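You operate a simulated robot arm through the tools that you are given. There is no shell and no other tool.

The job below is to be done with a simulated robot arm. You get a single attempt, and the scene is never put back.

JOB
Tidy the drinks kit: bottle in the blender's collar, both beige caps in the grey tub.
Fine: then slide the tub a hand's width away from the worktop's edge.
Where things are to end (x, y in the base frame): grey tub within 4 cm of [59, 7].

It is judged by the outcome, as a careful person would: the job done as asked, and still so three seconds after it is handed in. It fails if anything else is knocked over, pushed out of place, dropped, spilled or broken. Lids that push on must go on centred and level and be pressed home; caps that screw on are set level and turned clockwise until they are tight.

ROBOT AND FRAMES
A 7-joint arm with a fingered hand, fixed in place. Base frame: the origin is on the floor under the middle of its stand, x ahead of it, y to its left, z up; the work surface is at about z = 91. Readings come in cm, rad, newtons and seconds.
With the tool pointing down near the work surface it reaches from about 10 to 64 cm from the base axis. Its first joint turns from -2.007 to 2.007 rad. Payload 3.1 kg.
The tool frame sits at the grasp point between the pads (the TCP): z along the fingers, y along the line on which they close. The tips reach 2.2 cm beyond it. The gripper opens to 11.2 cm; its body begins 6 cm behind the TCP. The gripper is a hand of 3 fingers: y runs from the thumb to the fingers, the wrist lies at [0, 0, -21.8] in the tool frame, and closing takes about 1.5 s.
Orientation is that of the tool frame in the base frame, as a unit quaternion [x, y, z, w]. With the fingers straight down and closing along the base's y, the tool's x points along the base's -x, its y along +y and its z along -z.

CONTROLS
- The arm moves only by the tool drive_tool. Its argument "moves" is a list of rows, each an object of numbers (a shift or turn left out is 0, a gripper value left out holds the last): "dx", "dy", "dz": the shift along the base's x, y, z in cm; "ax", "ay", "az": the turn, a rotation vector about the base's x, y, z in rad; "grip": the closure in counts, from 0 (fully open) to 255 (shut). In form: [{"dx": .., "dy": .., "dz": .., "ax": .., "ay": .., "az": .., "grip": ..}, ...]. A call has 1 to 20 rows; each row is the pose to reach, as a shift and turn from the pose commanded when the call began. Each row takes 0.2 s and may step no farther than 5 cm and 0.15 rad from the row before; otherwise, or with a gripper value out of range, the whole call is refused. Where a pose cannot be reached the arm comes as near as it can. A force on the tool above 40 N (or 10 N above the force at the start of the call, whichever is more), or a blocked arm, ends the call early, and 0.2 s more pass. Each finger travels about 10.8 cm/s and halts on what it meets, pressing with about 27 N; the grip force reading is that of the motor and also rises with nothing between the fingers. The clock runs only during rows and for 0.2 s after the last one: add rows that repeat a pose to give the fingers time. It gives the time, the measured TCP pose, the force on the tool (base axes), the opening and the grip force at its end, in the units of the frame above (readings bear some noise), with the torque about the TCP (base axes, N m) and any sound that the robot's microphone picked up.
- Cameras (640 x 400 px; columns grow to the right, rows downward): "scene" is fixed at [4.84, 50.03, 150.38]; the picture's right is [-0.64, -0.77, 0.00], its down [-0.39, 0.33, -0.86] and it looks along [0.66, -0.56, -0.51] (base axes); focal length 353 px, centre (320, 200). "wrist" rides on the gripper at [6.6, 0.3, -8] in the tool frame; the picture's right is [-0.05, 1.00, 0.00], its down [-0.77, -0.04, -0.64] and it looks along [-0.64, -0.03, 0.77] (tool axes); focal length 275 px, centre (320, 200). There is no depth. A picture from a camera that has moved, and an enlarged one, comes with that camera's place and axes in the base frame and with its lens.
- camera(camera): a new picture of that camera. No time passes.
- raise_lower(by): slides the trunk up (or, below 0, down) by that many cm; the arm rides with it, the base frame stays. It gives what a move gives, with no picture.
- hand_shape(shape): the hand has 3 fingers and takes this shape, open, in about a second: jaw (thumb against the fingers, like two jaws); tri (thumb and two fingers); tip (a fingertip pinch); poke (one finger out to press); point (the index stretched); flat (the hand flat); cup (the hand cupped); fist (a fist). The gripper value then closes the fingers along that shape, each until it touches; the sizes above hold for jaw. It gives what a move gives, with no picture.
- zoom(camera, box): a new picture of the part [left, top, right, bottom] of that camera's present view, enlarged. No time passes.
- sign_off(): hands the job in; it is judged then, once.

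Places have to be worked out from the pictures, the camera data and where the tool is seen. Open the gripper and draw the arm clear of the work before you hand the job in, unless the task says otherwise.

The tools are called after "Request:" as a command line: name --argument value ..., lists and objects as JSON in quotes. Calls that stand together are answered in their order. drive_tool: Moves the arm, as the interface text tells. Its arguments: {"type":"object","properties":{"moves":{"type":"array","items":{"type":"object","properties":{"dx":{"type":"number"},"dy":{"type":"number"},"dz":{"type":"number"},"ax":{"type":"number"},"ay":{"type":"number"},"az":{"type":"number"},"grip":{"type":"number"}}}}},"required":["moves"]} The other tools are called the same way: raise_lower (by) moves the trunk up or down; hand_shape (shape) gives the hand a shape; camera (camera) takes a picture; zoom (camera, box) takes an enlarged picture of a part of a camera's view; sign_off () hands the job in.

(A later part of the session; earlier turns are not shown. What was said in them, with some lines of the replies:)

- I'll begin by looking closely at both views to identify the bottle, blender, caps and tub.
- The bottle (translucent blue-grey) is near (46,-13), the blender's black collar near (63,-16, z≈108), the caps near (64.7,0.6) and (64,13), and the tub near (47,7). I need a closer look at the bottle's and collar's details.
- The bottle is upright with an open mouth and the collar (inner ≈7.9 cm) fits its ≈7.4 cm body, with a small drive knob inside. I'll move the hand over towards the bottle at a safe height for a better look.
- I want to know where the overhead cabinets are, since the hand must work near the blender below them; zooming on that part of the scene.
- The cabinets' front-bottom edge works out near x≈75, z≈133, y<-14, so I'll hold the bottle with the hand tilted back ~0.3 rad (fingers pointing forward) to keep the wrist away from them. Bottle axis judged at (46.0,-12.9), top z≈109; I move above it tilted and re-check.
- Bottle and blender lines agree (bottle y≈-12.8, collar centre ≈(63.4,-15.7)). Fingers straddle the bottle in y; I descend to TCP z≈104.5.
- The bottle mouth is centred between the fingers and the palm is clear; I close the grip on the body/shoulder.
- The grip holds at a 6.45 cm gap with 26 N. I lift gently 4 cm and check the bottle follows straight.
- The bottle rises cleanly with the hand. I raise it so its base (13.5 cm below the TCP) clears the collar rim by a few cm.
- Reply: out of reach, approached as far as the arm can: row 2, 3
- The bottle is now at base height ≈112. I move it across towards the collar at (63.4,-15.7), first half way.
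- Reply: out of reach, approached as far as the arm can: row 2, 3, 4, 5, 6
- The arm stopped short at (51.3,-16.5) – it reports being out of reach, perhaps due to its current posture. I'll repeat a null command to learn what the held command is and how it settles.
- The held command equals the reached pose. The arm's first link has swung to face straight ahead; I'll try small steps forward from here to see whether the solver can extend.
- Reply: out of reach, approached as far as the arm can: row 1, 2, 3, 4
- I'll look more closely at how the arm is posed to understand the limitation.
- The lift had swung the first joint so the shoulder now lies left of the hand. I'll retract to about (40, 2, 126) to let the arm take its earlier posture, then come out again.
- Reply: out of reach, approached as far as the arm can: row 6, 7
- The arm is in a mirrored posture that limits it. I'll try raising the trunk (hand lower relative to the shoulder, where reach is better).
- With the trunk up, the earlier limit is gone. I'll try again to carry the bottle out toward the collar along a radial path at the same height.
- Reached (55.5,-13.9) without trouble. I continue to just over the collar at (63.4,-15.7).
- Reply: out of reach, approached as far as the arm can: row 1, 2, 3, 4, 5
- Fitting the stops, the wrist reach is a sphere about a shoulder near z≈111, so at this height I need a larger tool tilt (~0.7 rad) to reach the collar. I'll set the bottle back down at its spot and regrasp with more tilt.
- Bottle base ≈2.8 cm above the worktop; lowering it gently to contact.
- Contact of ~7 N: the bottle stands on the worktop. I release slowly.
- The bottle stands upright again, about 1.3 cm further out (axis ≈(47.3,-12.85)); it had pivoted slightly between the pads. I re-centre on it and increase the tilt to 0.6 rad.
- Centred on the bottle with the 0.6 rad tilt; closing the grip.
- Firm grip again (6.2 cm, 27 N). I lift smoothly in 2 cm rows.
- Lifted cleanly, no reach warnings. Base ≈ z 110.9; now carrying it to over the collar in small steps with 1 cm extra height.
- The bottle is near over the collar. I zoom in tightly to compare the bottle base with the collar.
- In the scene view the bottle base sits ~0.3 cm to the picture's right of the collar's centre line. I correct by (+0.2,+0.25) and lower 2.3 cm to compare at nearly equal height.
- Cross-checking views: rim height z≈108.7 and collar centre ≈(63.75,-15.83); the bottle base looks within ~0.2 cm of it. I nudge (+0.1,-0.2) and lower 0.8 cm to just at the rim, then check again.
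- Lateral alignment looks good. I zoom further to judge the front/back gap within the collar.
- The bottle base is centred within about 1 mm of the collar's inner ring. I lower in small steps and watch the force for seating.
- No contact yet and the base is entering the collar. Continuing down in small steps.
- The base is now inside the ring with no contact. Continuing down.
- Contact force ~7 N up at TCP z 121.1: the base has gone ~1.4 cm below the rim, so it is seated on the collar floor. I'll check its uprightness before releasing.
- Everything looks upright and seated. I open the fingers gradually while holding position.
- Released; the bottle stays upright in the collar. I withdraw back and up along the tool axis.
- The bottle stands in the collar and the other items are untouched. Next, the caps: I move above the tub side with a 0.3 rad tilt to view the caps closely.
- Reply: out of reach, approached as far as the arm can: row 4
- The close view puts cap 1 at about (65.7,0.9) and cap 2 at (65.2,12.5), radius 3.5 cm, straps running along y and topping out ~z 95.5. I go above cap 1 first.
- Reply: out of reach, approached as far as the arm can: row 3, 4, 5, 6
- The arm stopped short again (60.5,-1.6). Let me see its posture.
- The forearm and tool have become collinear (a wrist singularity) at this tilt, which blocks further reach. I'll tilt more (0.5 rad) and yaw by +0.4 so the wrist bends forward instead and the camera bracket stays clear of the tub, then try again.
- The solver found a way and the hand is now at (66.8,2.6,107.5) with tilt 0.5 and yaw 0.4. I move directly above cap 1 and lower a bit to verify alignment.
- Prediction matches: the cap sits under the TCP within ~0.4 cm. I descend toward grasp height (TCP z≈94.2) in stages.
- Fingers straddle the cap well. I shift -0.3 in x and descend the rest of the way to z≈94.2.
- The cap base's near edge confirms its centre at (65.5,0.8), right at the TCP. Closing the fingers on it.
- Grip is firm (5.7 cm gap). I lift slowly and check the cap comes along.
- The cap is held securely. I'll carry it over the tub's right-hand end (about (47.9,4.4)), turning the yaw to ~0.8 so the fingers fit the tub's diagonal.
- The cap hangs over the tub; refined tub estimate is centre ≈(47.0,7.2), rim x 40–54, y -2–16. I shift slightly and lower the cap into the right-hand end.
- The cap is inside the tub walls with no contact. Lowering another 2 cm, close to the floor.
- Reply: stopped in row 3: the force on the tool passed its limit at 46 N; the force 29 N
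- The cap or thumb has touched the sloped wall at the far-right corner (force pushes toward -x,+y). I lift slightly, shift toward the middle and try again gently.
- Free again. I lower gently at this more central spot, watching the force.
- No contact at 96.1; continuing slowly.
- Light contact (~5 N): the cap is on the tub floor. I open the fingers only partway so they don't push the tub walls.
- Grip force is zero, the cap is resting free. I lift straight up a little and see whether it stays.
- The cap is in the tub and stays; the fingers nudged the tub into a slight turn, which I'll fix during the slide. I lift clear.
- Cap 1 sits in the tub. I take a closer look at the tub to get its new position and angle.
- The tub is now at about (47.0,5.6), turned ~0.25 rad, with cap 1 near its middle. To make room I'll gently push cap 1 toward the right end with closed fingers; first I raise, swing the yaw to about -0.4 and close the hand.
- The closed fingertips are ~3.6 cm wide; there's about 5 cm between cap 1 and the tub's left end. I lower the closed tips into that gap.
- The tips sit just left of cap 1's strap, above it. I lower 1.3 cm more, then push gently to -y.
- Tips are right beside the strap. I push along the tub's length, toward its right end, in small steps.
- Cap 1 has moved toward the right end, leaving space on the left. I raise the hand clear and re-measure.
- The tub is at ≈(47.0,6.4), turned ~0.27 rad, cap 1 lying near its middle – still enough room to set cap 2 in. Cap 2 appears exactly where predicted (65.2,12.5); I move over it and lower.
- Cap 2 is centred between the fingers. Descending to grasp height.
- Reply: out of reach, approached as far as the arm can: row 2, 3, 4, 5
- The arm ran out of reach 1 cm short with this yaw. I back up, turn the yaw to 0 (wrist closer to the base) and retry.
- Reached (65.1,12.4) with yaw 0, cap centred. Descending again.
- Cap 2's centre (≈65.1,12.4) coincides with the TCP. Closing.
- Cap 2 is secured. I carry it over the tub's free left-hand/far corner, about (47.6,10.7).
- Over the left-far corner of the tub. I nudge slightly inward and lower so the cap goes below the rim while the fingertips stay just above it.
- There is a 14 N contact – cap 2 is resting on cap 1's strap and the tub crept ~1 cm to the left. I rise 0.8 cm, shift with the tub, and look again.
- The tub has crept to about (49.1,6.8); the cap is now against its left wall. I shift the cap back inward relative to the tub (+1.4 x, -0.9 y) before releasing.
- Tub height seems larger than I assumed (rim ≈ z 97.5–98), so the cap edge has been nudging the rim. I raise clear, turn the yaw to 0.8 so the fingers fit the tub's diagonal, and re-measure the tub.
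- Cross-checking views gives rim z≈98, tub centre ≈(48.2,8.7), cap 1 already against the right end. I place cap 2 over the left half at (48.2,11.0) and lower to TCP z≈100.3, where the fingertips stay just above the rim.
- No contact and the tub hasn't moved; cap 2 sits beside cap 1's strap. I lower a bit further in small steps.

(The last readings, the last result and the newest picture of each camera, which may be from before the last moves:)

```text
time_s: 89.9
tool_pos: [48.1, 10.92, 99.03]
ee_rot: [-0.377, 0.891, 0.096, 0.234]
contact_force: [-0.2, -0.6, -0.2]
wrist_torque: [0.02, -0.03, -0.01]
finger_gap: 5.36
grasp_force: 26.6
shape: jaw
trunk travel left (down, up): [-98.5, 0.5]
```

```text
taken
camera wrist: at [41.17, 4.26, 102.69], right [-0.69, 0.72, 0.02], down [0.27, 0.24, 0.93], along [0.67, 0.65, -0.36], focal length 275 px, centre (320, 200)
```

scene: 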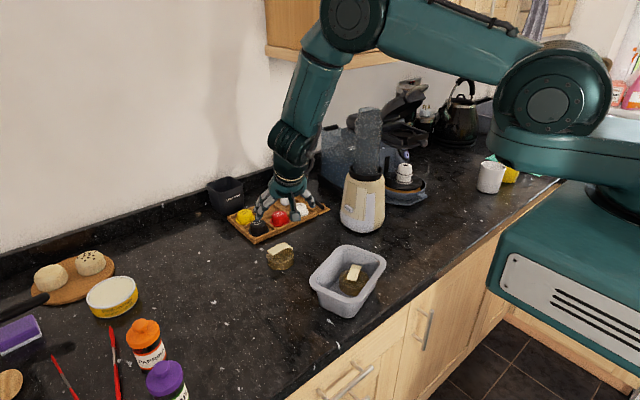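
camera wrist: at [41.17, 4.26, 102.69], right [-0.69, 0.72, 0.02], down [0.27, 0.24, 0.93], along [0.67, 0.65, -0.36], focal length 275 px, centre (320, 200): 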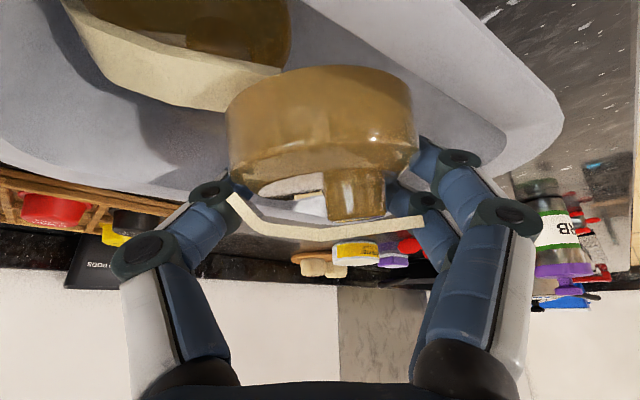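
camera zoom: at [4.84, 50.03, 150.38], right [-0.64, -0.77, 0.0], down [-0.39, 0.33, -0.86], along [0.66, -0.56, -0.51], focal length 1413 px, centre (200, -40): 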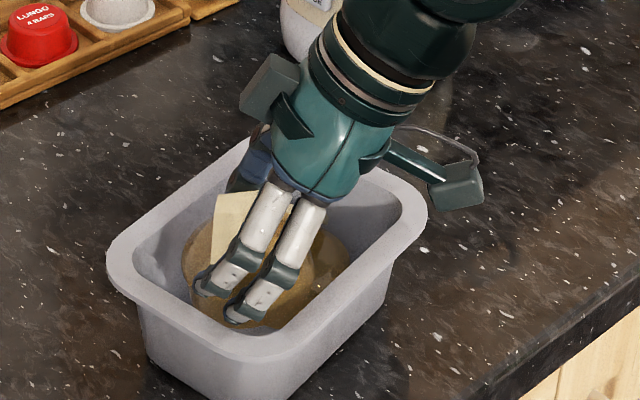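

Still free at z 99. Continuing down slowly.

Request:
drive_tool --moves '[{"dz": -0.4}, {"dz": -0.8}, {"dz": -1.1}, {"dz": -1.1}]'

Request:
zoom --camera "scene" --box '[300, 210, 400, 310]'

Request:
camera --camera "wrist"

```text
time_s: 90.9
tool_pos: [48.22, 10.97, 98.07]
ee_rot: [-0.378, 0.89, 0.096, 0.236]
contact_force: [5.0, 4.6, 13.7]
wrist_torque: [-0.41, -0.26, 0.24]
finger_gap: 5.28
grasp_force: 27.1
shape: jaw
trunk travel left (down, up): [-98.5, 0.5]
```

```text
4.00 times, centred on (350, 260) of scene
camera zoom: at [4.84, 50.03, 150.38], right [-0.64, -0.77, 0.0], down [-0.39, 0.33, -0.86], along [0.66, -0.56, -0.51], focal length 1413 px, centre (200, -40)
```

zoom: 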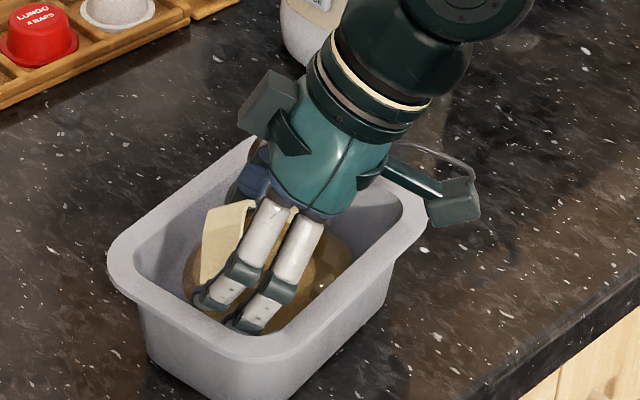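

```text
taken
camera wrist: at [41.21, 4.34, 101.67], right [-0.69, 0.72, 0.02], down [0.27, 0.24, 0.93], along [0.67, 0.65, -0.36], focal length 275 px, centre (320, 200)
```

wrist: 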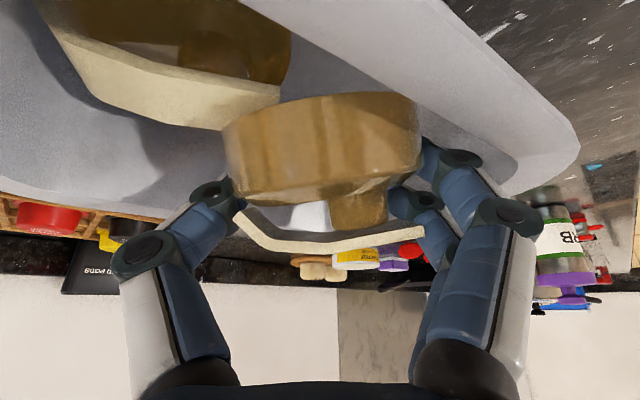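

Cap 2 has touched cap 1's top edge and is pivoting toward its resting lean. I open slightly to release it there.

Request:
drive_tool --moves '[{"grip": 180}, {"grip": 140}, {"grip": 115}, {"grip": 100}, {"grip": 100}, {"grip": 100}]'

Request:
zoom --camera "scene" --box '[300, 210, 400, 310]'

Request:
camera --camera "wrist"

```text
time_s: 92.3
tool_pos: [48.14, 11.0, 97.87]
ee_rot: [-0.378, 0.891, 0.097, 0.233]
contact_force: [-0.1, 0.4, 0.7]
wrist_torque: [0.03, 0.0, 0.05]
finger_gap: 6.78
grasp_force: 0.0
shape: jaw
trunk travel left (down, up): [-98.5, 0.5]
```

```text
4.00 times, centred on (350, 260) of scene
camera zoom: at [4.84, 50.03, 150.38], right [-0.64, -0.77, 0.0], down [-0.39, 0.33, -0.86], along [0.66, -0.56, -0.51], focal length 1413 px, centre (200, -40)
```

zoom: 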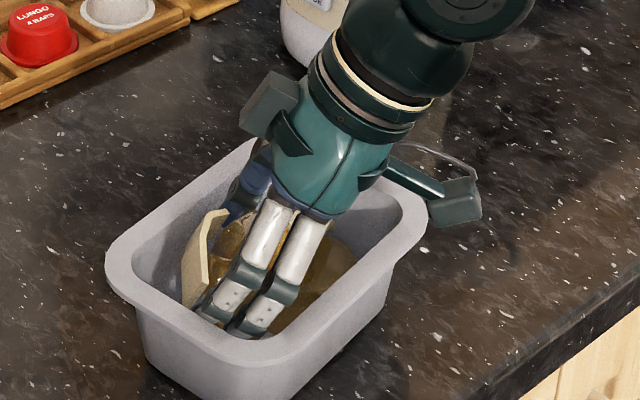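

```text
taken
camera wrist: at [41.17, 4.24, 101.61], right [-0.69, 0.72, 0.02], down [0.27, 0.24, 0.93], along [0.67, 0.65, -0.36], focal length 275 px, centre (320, 200)
```

wrist: 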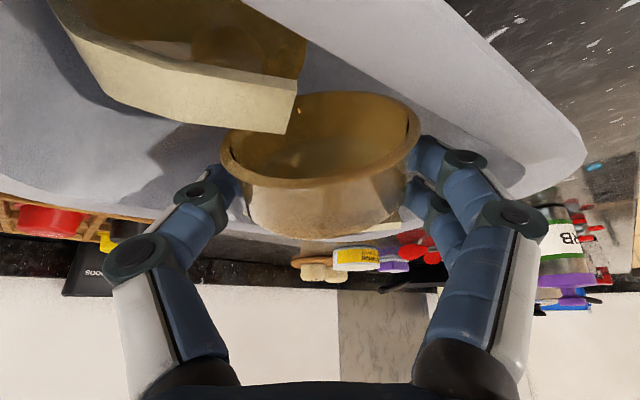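

Cap 2 released and tipped onto its edge inside the tub. I lift the hand straight up slowly and look.

Request:
drive_tool --moves '[{"dz": 0.5, "grip": 90}, {"dz": 1.2, "grip": 90}, {"dz": 2.2, "grip": 90}, {"dz": 3.5, "grip": 90}, {"dz": 5.5, "grip": 90}, {"dz": 8, "grip": 90}, {"dz": 10, "grip": 0}, {"dz": 10, "grip": 0}]'

Request:
zoom --camera "scene" --box '[300, 210, 400, 310]'

Request:
camera --camera "wrist"

```text
time_s: 94.1
tool_pos: [48.06, 11.05, 107.95]
ee_rot: [-0.377, 0.891, 0.096, 0.234]
contact_force: [-0.1, -0.2, -1.2]
wrist_torque: [0.03, 0.0, 0.0]
finger_gap: 11.21
grasp_force: 0.1
shape: jaw
trunk travel left (down, up): [-98.5, 0.5]
```

```text
4.00 times, centred on (350, 260) of scene
camera zoom: at [4.84, 50.03, 150.38], right [-0.64, -0.77, 0.0], down [-0.39, 0.33, -0.86], along [0.66, -0.56, -0.51], focal length 1413 px, centre (200, -40)
```

zoom: 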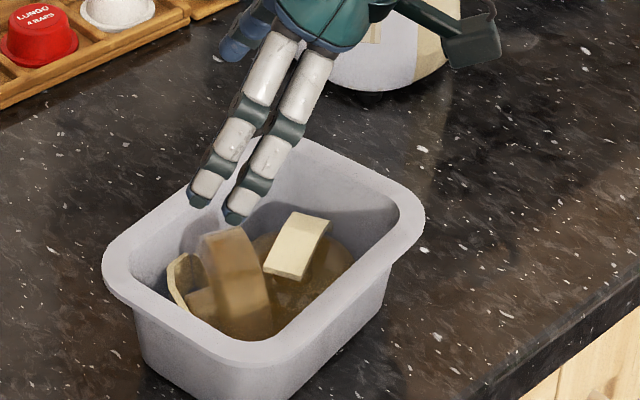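

```text
taken
camera wrist: at [41.23, 4.28, 111.64], right [-0.69, 0.72, 0.02], down [0.27, 0.24, 0.93], along [0.67, 0.65, -0.36], focal length 275 px, centre (320, 200)
```

wrist: 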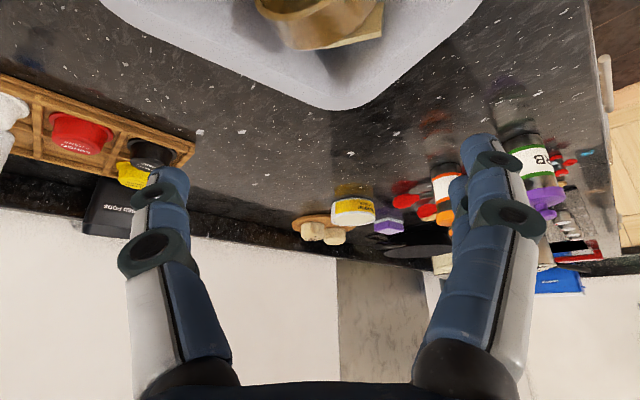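

Both caps are now inside the tub (cap 2 rests on edge against the left wall, contained). Next the slide: I'll use the open hand (thumb and fingers 11 cm apart) as a two-point pusher on the tub's near side. First retract to in front of it with yaw 0.

Request:
drive_tool --moves '[{"dz": 1, "az": -0.13, "grip": 0}, {"dz": 2, "dx": -1, "az": -0.27}, {"dz": 2, "dx": -3, "dy": -0.5, "az": -0.4}, {"dz": 2, "dx": -5, "dy": -1, "az": -0.53}, {"dz": 2, "dx": -7.5, "dy": -2, "az": -0.67}, {"dz": 2, "dx": -10, "dy": -3, "az": -0.8}, {"dz": 2, "dx": -12.5, "dy": -3.3, "az": -0.8}, {"dz": 2, "dx": -12.5, "dy": -3.3, "az": -0.8}]'

Request:
camera --camera "wrist"

Request:
camera --camera "scene"

```text
time_s: 95.9
tool_pos: [35.63, 7.63, 110.09]
ee_rot: [0.001, 0.967, -0.004, 0.253]
contact_force: [-0.3, -0.7, 0.7]
wrist_torque: [-0.01, -0.04, 0.0]
finger_gap: 11.2
grasp_force: 0.1
shape: jaw
trunk travel left (down, up): [-98.5, 0.5]
```

```text
taken
camera wrist: at [26.04, 8.02, 113.66], right [0.04, 1.0, 0.02], down [0.36, -0.03, 0.93], along [0.93, -0.03, -0.36], focal length 275 px, centre (320, 200)
```

wrist: 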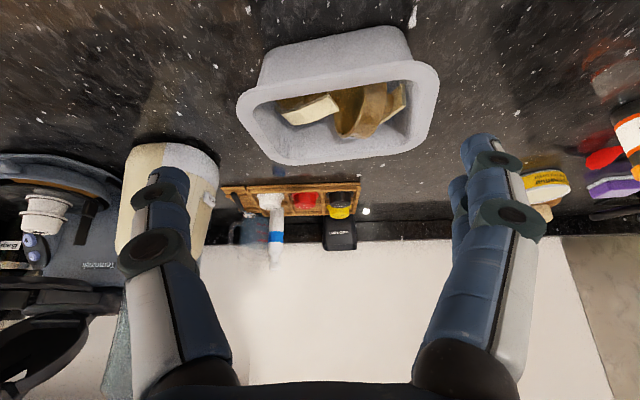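

```text
taken
```

scene: 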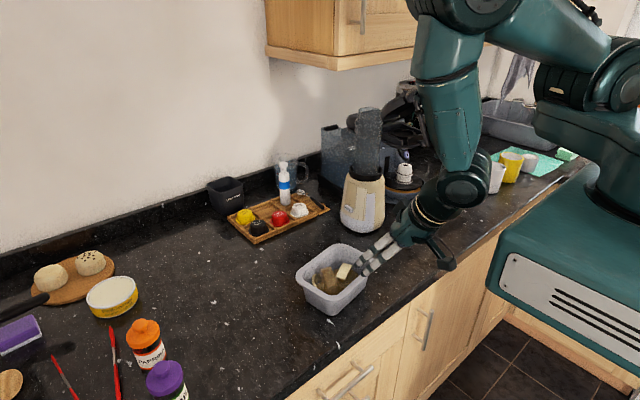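

From here the tub's rim measures x 42.6–54.8, y 0.5–16.8: centre ≈(48.7,8.7), turned ~0.13 rad. I lower the open hand in front of it to z≈95.2.

Request:
drive_tool --moves '[{"dz": -4, "dy": 0.5}, {"dz": -8, "dy": 0.9}, {"dz": -11, "dy": 0.9}, {"dz": -13.5, "dy": 0.9}, {"dz": -14.8, "dy": 0.9}, {"dz": -14.8, "dy": 0.9}]'

Request:
camera --camera "wrist"

Request:
zoom --camera "scene" --box '[270, 200, 450, 340]'

```text
time_s: 97.3
tool_pos: [35.68, 8.66, 95.2]
ee_rot: [0.0, 0.967, -0.003, 0.253]
contact_force: [-0.7, -0.4, -0.2]
wrist_torque: [0.03, 0.01, -0.01]
finger_gap: 11.19
grasp_force: 0.1
shape: jaw
trunk travel left (down, up): [-98.5, 0.5]
```

```text
taken
camera wrist: at [25.95, 8.93, 98.81], right [0.04, 1.0, 0.02], down [0.36, -0.03, 0.93], along [0.93, -0.03, -0.36], focal length 275 px, centre (320, 200)
```

wrist: 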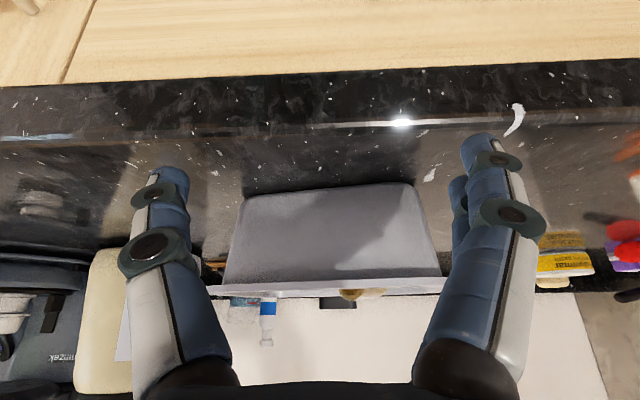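

```text
2.86 times, centred on (360, 270) of scene
camera zoom: at [4.84, 50.03, 150.38], right [-0.64, -0.77, 0.0], down [-0.39, 0.33, -0.86], along [0.66, -0.56, -0.51], focal length 1010 px, centre (206, 0)
```

zoom: 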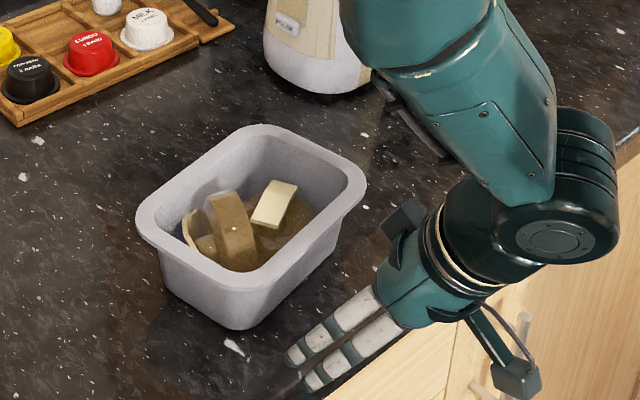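

The hand is level with the tub's near wall. The full 11 cm gap would land on the tub's rounded corners, so I narrow it to ~6.5 cm and advance to just short of contact.

Request:
drive_tool --moves '[{"dx": 0.5, "grip": 60}, {"dx": 1.5, "grip": 110}, {"dx": 3, "grip": 110}, {"dx": 4, "grip": 110}, {"dx": 4.5, "grip": 110}, {"dx": 4.5, "grip": 110}]'

Request:
camera --camera "wrist"

Request:
zoom --camera "scene" --box '[270, 200, 450, 340]'

```text
time_s: 98.7
tool_pos: [40.14, 8.75, 95.16]
ee_rot: [-0.002, 0.967, -0.002, 0.253]
contact_force: [-0.3, -0.1, 0.2]
wrist_torque: [0.0, 0.04, 0.0]
finger_gap: 6.43
grasp_force: 0.1
shape: jaw
trunk travel left (down, up): [-98.5, 0.5]
```

```text
taken
camera wrist: at [30.5, 8.96, 98.85], right [0.04, 1.0, 0.02], down [0.36, -0.03, 0.93], along [0.93, -0.03, -0.36], focal length 275 px, centre (320, 200)
```

wrist: 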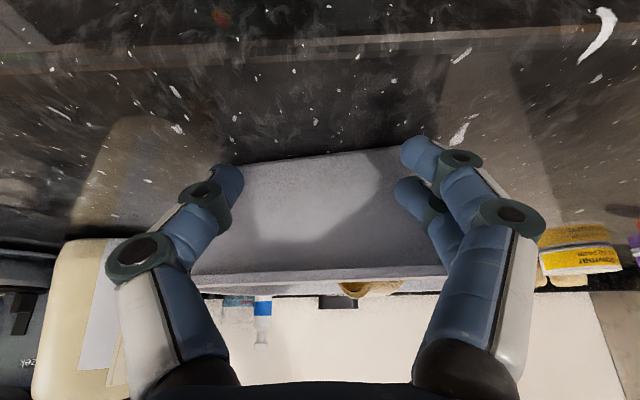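

```text
2.86 times, centred on (360, 270) of scene
camera zoom: at [4.84, 50.03, 150.38], right [-0.64, -0.77, 0.0], down [-0.39, 0.33, -0.86], along [0.66, -0.56, -0.51], focal length 1010 px, centre (206, 0)
```

zoom: 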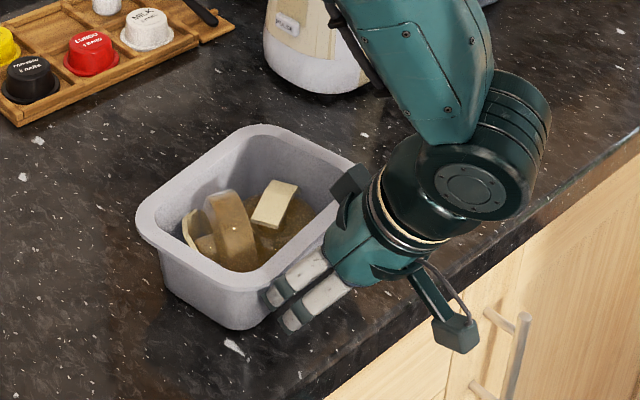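

Just short of contact. I narrow the gap slightly more and begin pushing the tub forward at a slow pace.

Request:
drive_tool --moves '[{"dx": 0, "grip": 140}, {"dx": 0.5, "dy": -0.3}, {"dx": 1.2, "dy": -0.5}, {"dx": 2, "dy": -0.5}, {"dx": 3, "dy": -0.5}, {"dx": 4, "dy": -0.5}, {"dx": 4, "dy": -0.5}]'

Request:
camera --camera "wrist"

Request:
zoom --camera "scene" --box '[270, 200, 450, 340]'

```text
time_s: 100.3
tool_pos: [44.15, 8.33, 95.25]
ee_rot: [-0.001, 0.967, -0.002, 0.253]
contact_force: [0.0, 0.5, -0.4]
wrist_torque: [0.0, -0.01, 0.01]
finger_gap: 5.08
grasp_force: 0.0
shape: jaw
trunk travel left (down, up): [-98.5, 0.5]
```

```text
taken
camera wrist: at [34.49, 8.47, 98.9], right [0.04, 1.0, 0.02], down [0.36, -0.03, 0.93], along [0.93, -0.03, -0.36], focal length 275 px, centre (320, 200)
```

wrist: 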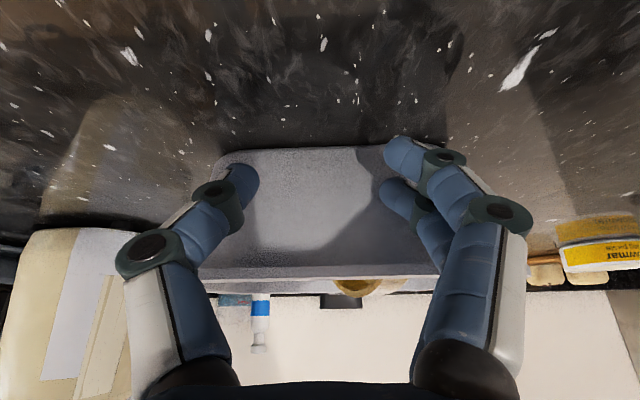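

```text
2.86 times, centred on (360, 270) of scene
camera zoom: at [4.84, 50.03, 150.38], right [-0.64, -0.77, 0.0], down [-0.39, 0.33, -0.86], along [0.66, -0.56, -0.51], focal length 1010 px, centre (206, 0)
```

zoom: 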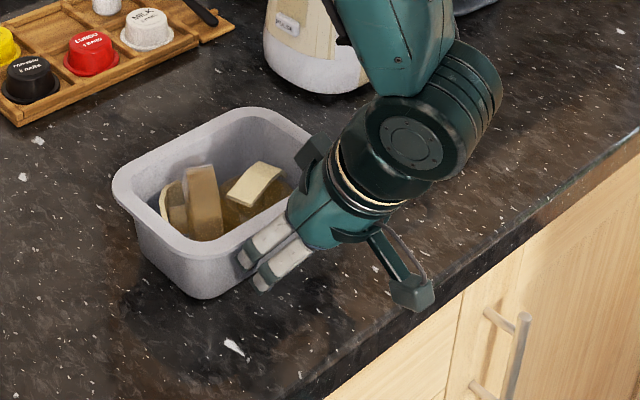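

The tub slides squarely with the hand: its centre is now ≈(52.0,8.6), i.e. TCP+7.85. I push 7 cm more with a slight -y trend.

Request:
drive_tool --moves '[{"dx": 0.8, "dy": -0.1}, {"dx": 1.8, "dy": -0.3}, {"dx": 2.8, "dy": -0.5}, {"dx": 3.8, "dy": -0.7}, {"dx": 4.8, "dy": -0.8}, {"dx": 5.8, "dy": -0.9}, {"dx": 6.6, "dy": -1.0}, {"dx": 7.0, "dy": -1.0}, {"dx": 7.0, "dy": -1.0}]'

Request:
camera --camera "wrist"

Request:
camera --camera "scene"

```text
time_s: 102.3
tool_pos: [51.08, 7.06, 95.25]
ee_rot: [-0.001, 0.967, -0.003, 0.253]
contact_force: [-0.1, -0.1, -0.5]
wrist_torque: [0.0, -0.02, 0.01]
finger_gap: 5.12
grasp_force: 0.0
shape: jaw
trunk travel left (down, up): [-98.5, 0.5]
```

```text
taken
camera wrist: at [41.47, 7.44, 98.82], right [0.04, 1.0, 0.02], down [0.36, -0.03, 0.93], along [0.93, -0.03, -0.36], focal length 275 px, centre (320, 200)
```

wrist: 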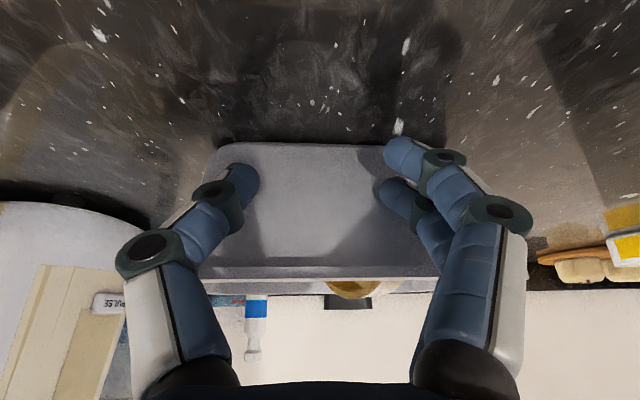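

```text
taken
```

scene: 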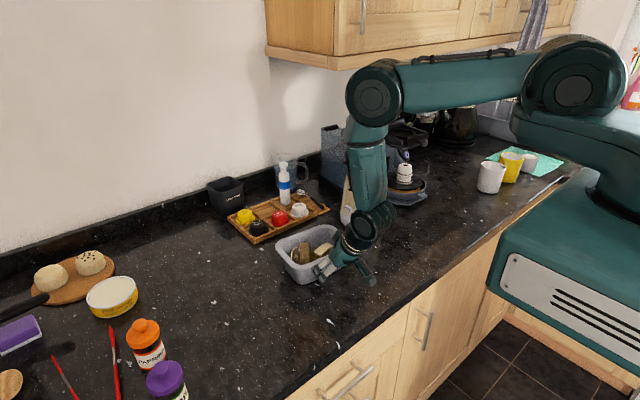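

The tub's centre is now about (58.7,7.5). I back the hand straight off and raise it to verify.

Request:
drive_tool --moves '[{"dx": -1}, {"dx": -3}, {"dx": -6}, {"dx": -9, "dz": 2}, {"dx": -12, "dz": 5}, {"dx": -14, "dz": 9}, {"dx": -15, "dz": 13, "grip": 0}, {"dx": -15, "dz": 16, "grip": 0}, {"dx": -15, "dz": 16, "grip": 0}]'

Request:
camera --camera "wrist"

Request:
camera --camera "scene"

Request:
zoom --camera "scene" --box '[255, 200, 365, 300]'

```text
time_s: 104.3
tool_pos: [36.42, 7.19, 111.09]
ee_rot: [0.0, 0.968, -0.004, 0.251]
contact_force: [0.3, 0.2, 0.0]
wrist_torque: [-0.01, 0.0, -0.01]
finger_gap: 11.2
grasp_force: 0.0
shape: jaw
trunk travel left (down, up): [-98.5, 0.5]
```

```text
taken
camera wrist: at [26.77, 7.59, 114.77], right [0.04, 1.0, 0.02], down [0.36, -0.03, 0.93], along [0.93, -0.03, -0.36], focal length 275 px, centre (320, 200)
```

wrist: 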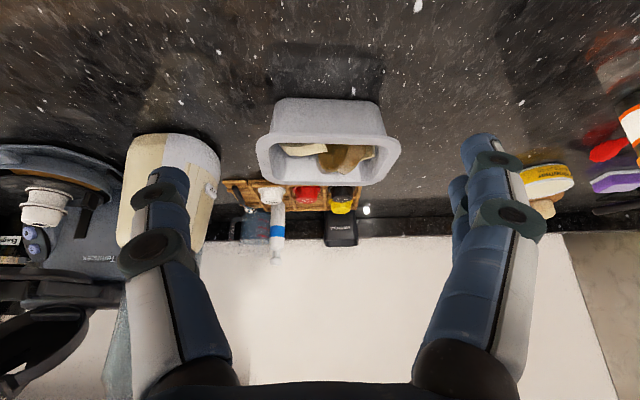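

```text
taken
```

scene: 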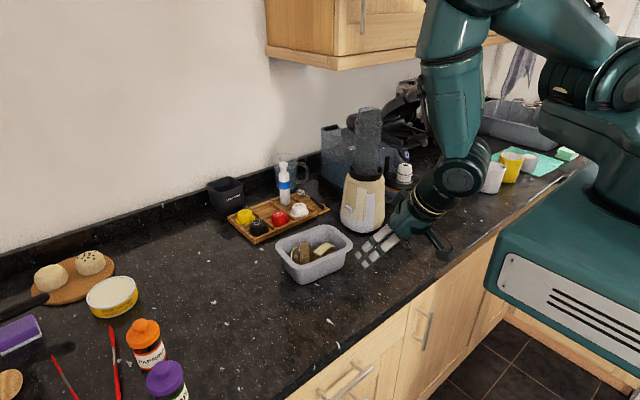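

```text
4.00 times, centred on (310, 250) of scene
camera zoom: at [4.84, 50.03, 150.38], right [-0.64, -0.77, 0.0], down [-0.39, 0.33, -0.86], along [0.66, -0.56, -0.51], focal length 1413 px, centre (360, 0)
```

zoom: 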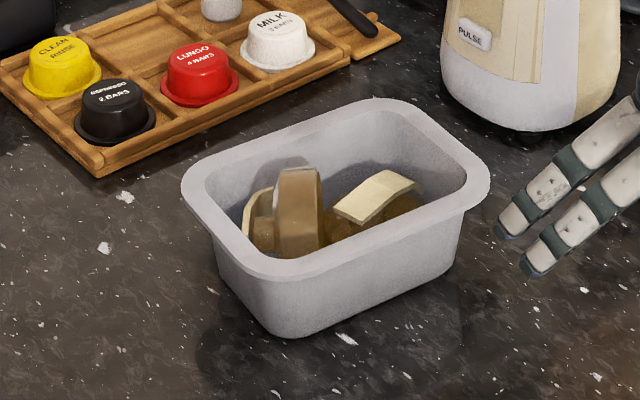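

The tub stands straight at about (58.3,7.8), within ~1.2 cm of the target, with both caps inside. I raise the arm clear and inspect the bottle and the surroundings.

Request:
drive_tool --moves '[{"dz": 3}, {"dz": 7}, {"dz": 11}, {"dz": 15}, {"dz": 18}, {"dz": 18}]'

Request:
camera --camera "scene"

Request:
zoom --camera "scene" --box '[320, 90, 430, 250]'

Request:
camera --camera "wrist"

```text
time_s: 105.7
tool_pos: [36.18, 7.1, 129.23]
ee_rot: [-0.001, 0.967, -0.002, 0.253]
contact_force: [-0.3, 0.8, -0.3]
wrist_torque: [-0.04, 0.01, -0.02]
finger_gap: 11.19
grasp_force: 0.2
shape: jaw
trunk travel left (down, up): [-98.5, 0.5]
```

```text
taken
```

scene: 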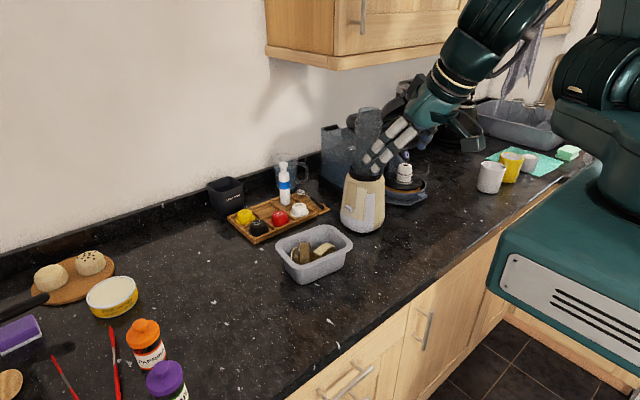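

```text
2.50 times, centred on (375, 170) of scene
camera zoom: at [4.84, 50.03, 150.38], right [-0.64, -0.77, 0.0], down [-0.39, 0.33, -0.86], along [0.66, -0.56, -0.51], focal length 883 px, centre (182, 275)
```

zoom: 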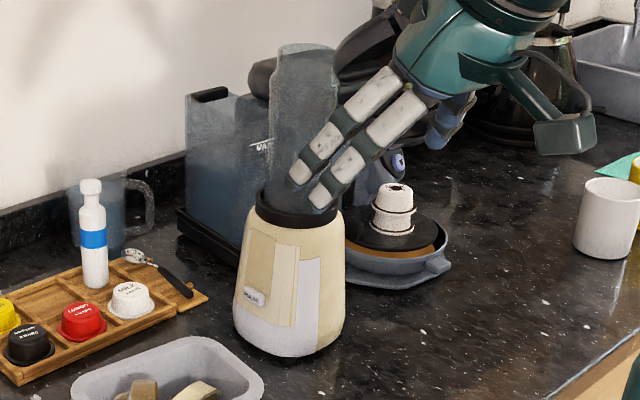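

```text
taken
camera wrist: at [26.55, 7.44, 132.92], right [0.04, 1.0, 0.02], down [0.36, -0.03, 0.93], along [0.93, -0.03, -0.36], focal length 275 px, centre (320, 200)
```

wrist: 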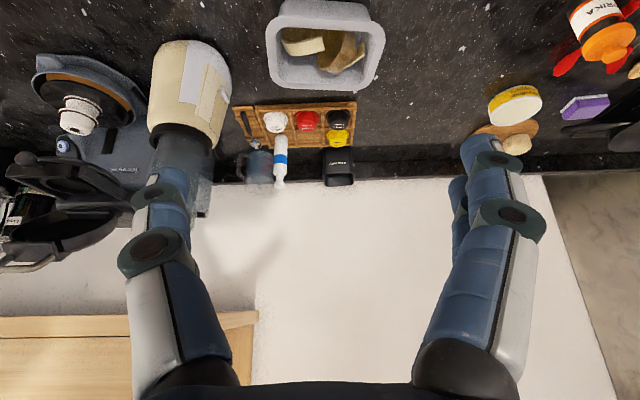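

Tub confirmed at ≈(58.3,7.8). I draw the hand further back and check the bottle in the collar without the fingers in the line of sight.

Request:
drive_tool --moves '[{"dx": -2, "dy": -3, "dz": 1}, {"dx": -4, "dy": -6, "dz": 2}, {"dx": -5, "dy": -9, "dz": 3}, {"dx": -6, "dy": -12, "dz": 3}, {"dx": -6, "dy": -12, "dz": 3}]'

Request:
zoom --camera "scene" --box '[325, 95, 415, 245]'

Request:
zoom --camera "scene" --box '[345, 145, 390, 190]'

Request:
camera --camera "scene"

```text
time_s: 106.9
tool_pos: [28.21, 2.43, 133.53]
ee_rot: [0.001, 0.967, -0.004, 0.254]
contact_force: [-0.3, 0.8, -0.4]
wrist_torque: [-0.06, -0.01, -0.02]
finger_gap: 11.18
grasp_force: 0.2
shape: jaw
out of reach, approached as far as the arm can: row 2, 3, 4, 5
trunk travel left (down, up): [-98.5, 0.5]
```

```text
2.67 times, centred on (370, 170) of scene
camera zoom: at [4.84, 50.03, 150.38], right [-0.64, -0.77, 0.0], down [-0.39, 0.33, -0.86], along [0.66, -0.56, -0.51], focal length 942 px, centre (187, 280)
```

zoom: 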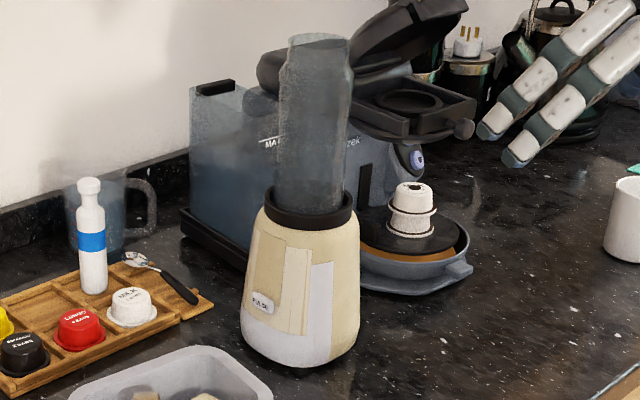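

```text
8.89 times, centred on (368, 168) of scene
camera zoom: at [4.84, 50.03, 150.38], right [-0.64, -0.77, 0.0], down [-0.39, 0.33, -0.86], along [0.66, -0.56, -0.51], focal length 3141 px, centre (-102, 489)
```

zoom: 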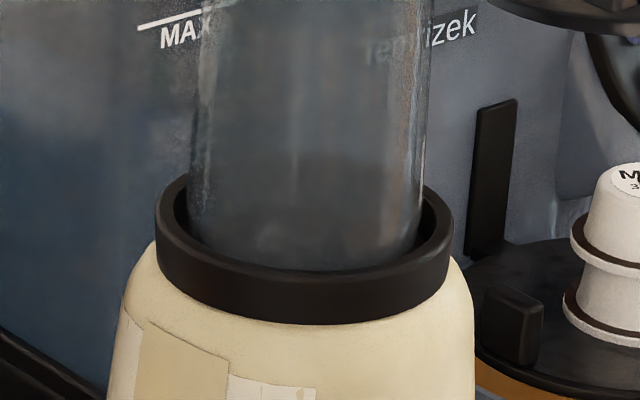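

```text
taken
```

scene: 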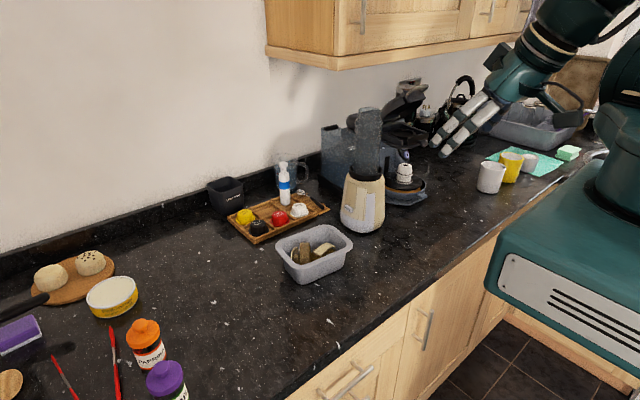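

The bottle stands upright, centred and seated in the collar; both caps are in the tub, the tub is at its target, and all else is in place. One still moment to confirm the arm is settled and clear.

Request:
drive_tool --moves '[{"dx": 0}, {"dx": 0}, {"dx": 0}, {"dx": 0}, {"dx": 0}]'

Request:
zoom --camera "scene" --box '[250, 95, 430, 295]'

```text
time_s: 108.1
tool_pos: [28.07, 2.47, 133.66]
ee_rot: [0.001, 0.967, -0.005, 0.254]
contact_force: [0.6, 0.3, -1.1]
wrist_torque: [-0.01, -0.02, 0.03]
finger_gap: 11.15
grasp_force: 0.1
shape: jaw
trunk travel left (down, up): [-98.5, 0.5]
```

```text
2.00 times, centred on (340, 195) of scene
camera zoom: at [4.84, 50.03, 150.38], right [-0.64, -0.77, 0.0], down [-0.39, 0.33, -0.86], along [0.66, -0.56, -0.51], focal length 707 px, centre (280, 210)
```

zoom: 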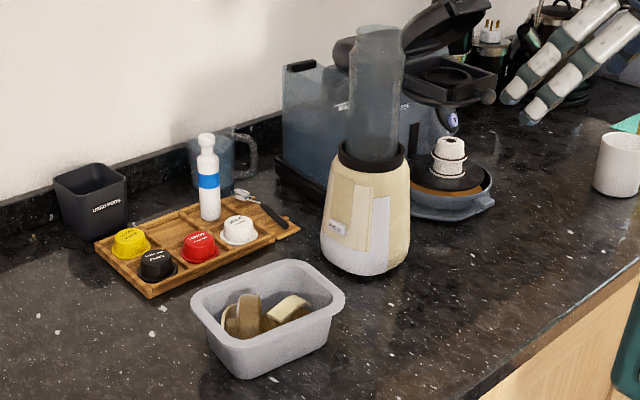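

The arm is still and clear of the work with the gripper open, and nothing in the scene has moved since the last check. I'm handing the job in.

Request:
sign_off

```text
The job is handed in.
```

The drinks kit is tidied and I've handed the job in. No verdict has come back yet.

- **Bottle:** it stands upright and centred in the blender's collar, with its base about 1.4 cm below the rim. I took "in the collar" to mean mouth up. My first grip couldn't reach the collar, so I set the bottle down once and gripped it again at a different angle.
- **Caps:** both beige caps are in the grey tub. The tub floor is too short for both to lie flat, so the second cap is standing on its edge against the left wall.
- **Tub:** its centre is at about (58.3, 7.8), roughly 1 cm from the (59, 7) target, and it sits square to the worktop edge. It shifted and turned a little while I was putting the caps in. The final push straightened it.

From the camera, nothing else was knocked over or moved. The gripper is open and the arm is clear of the work.
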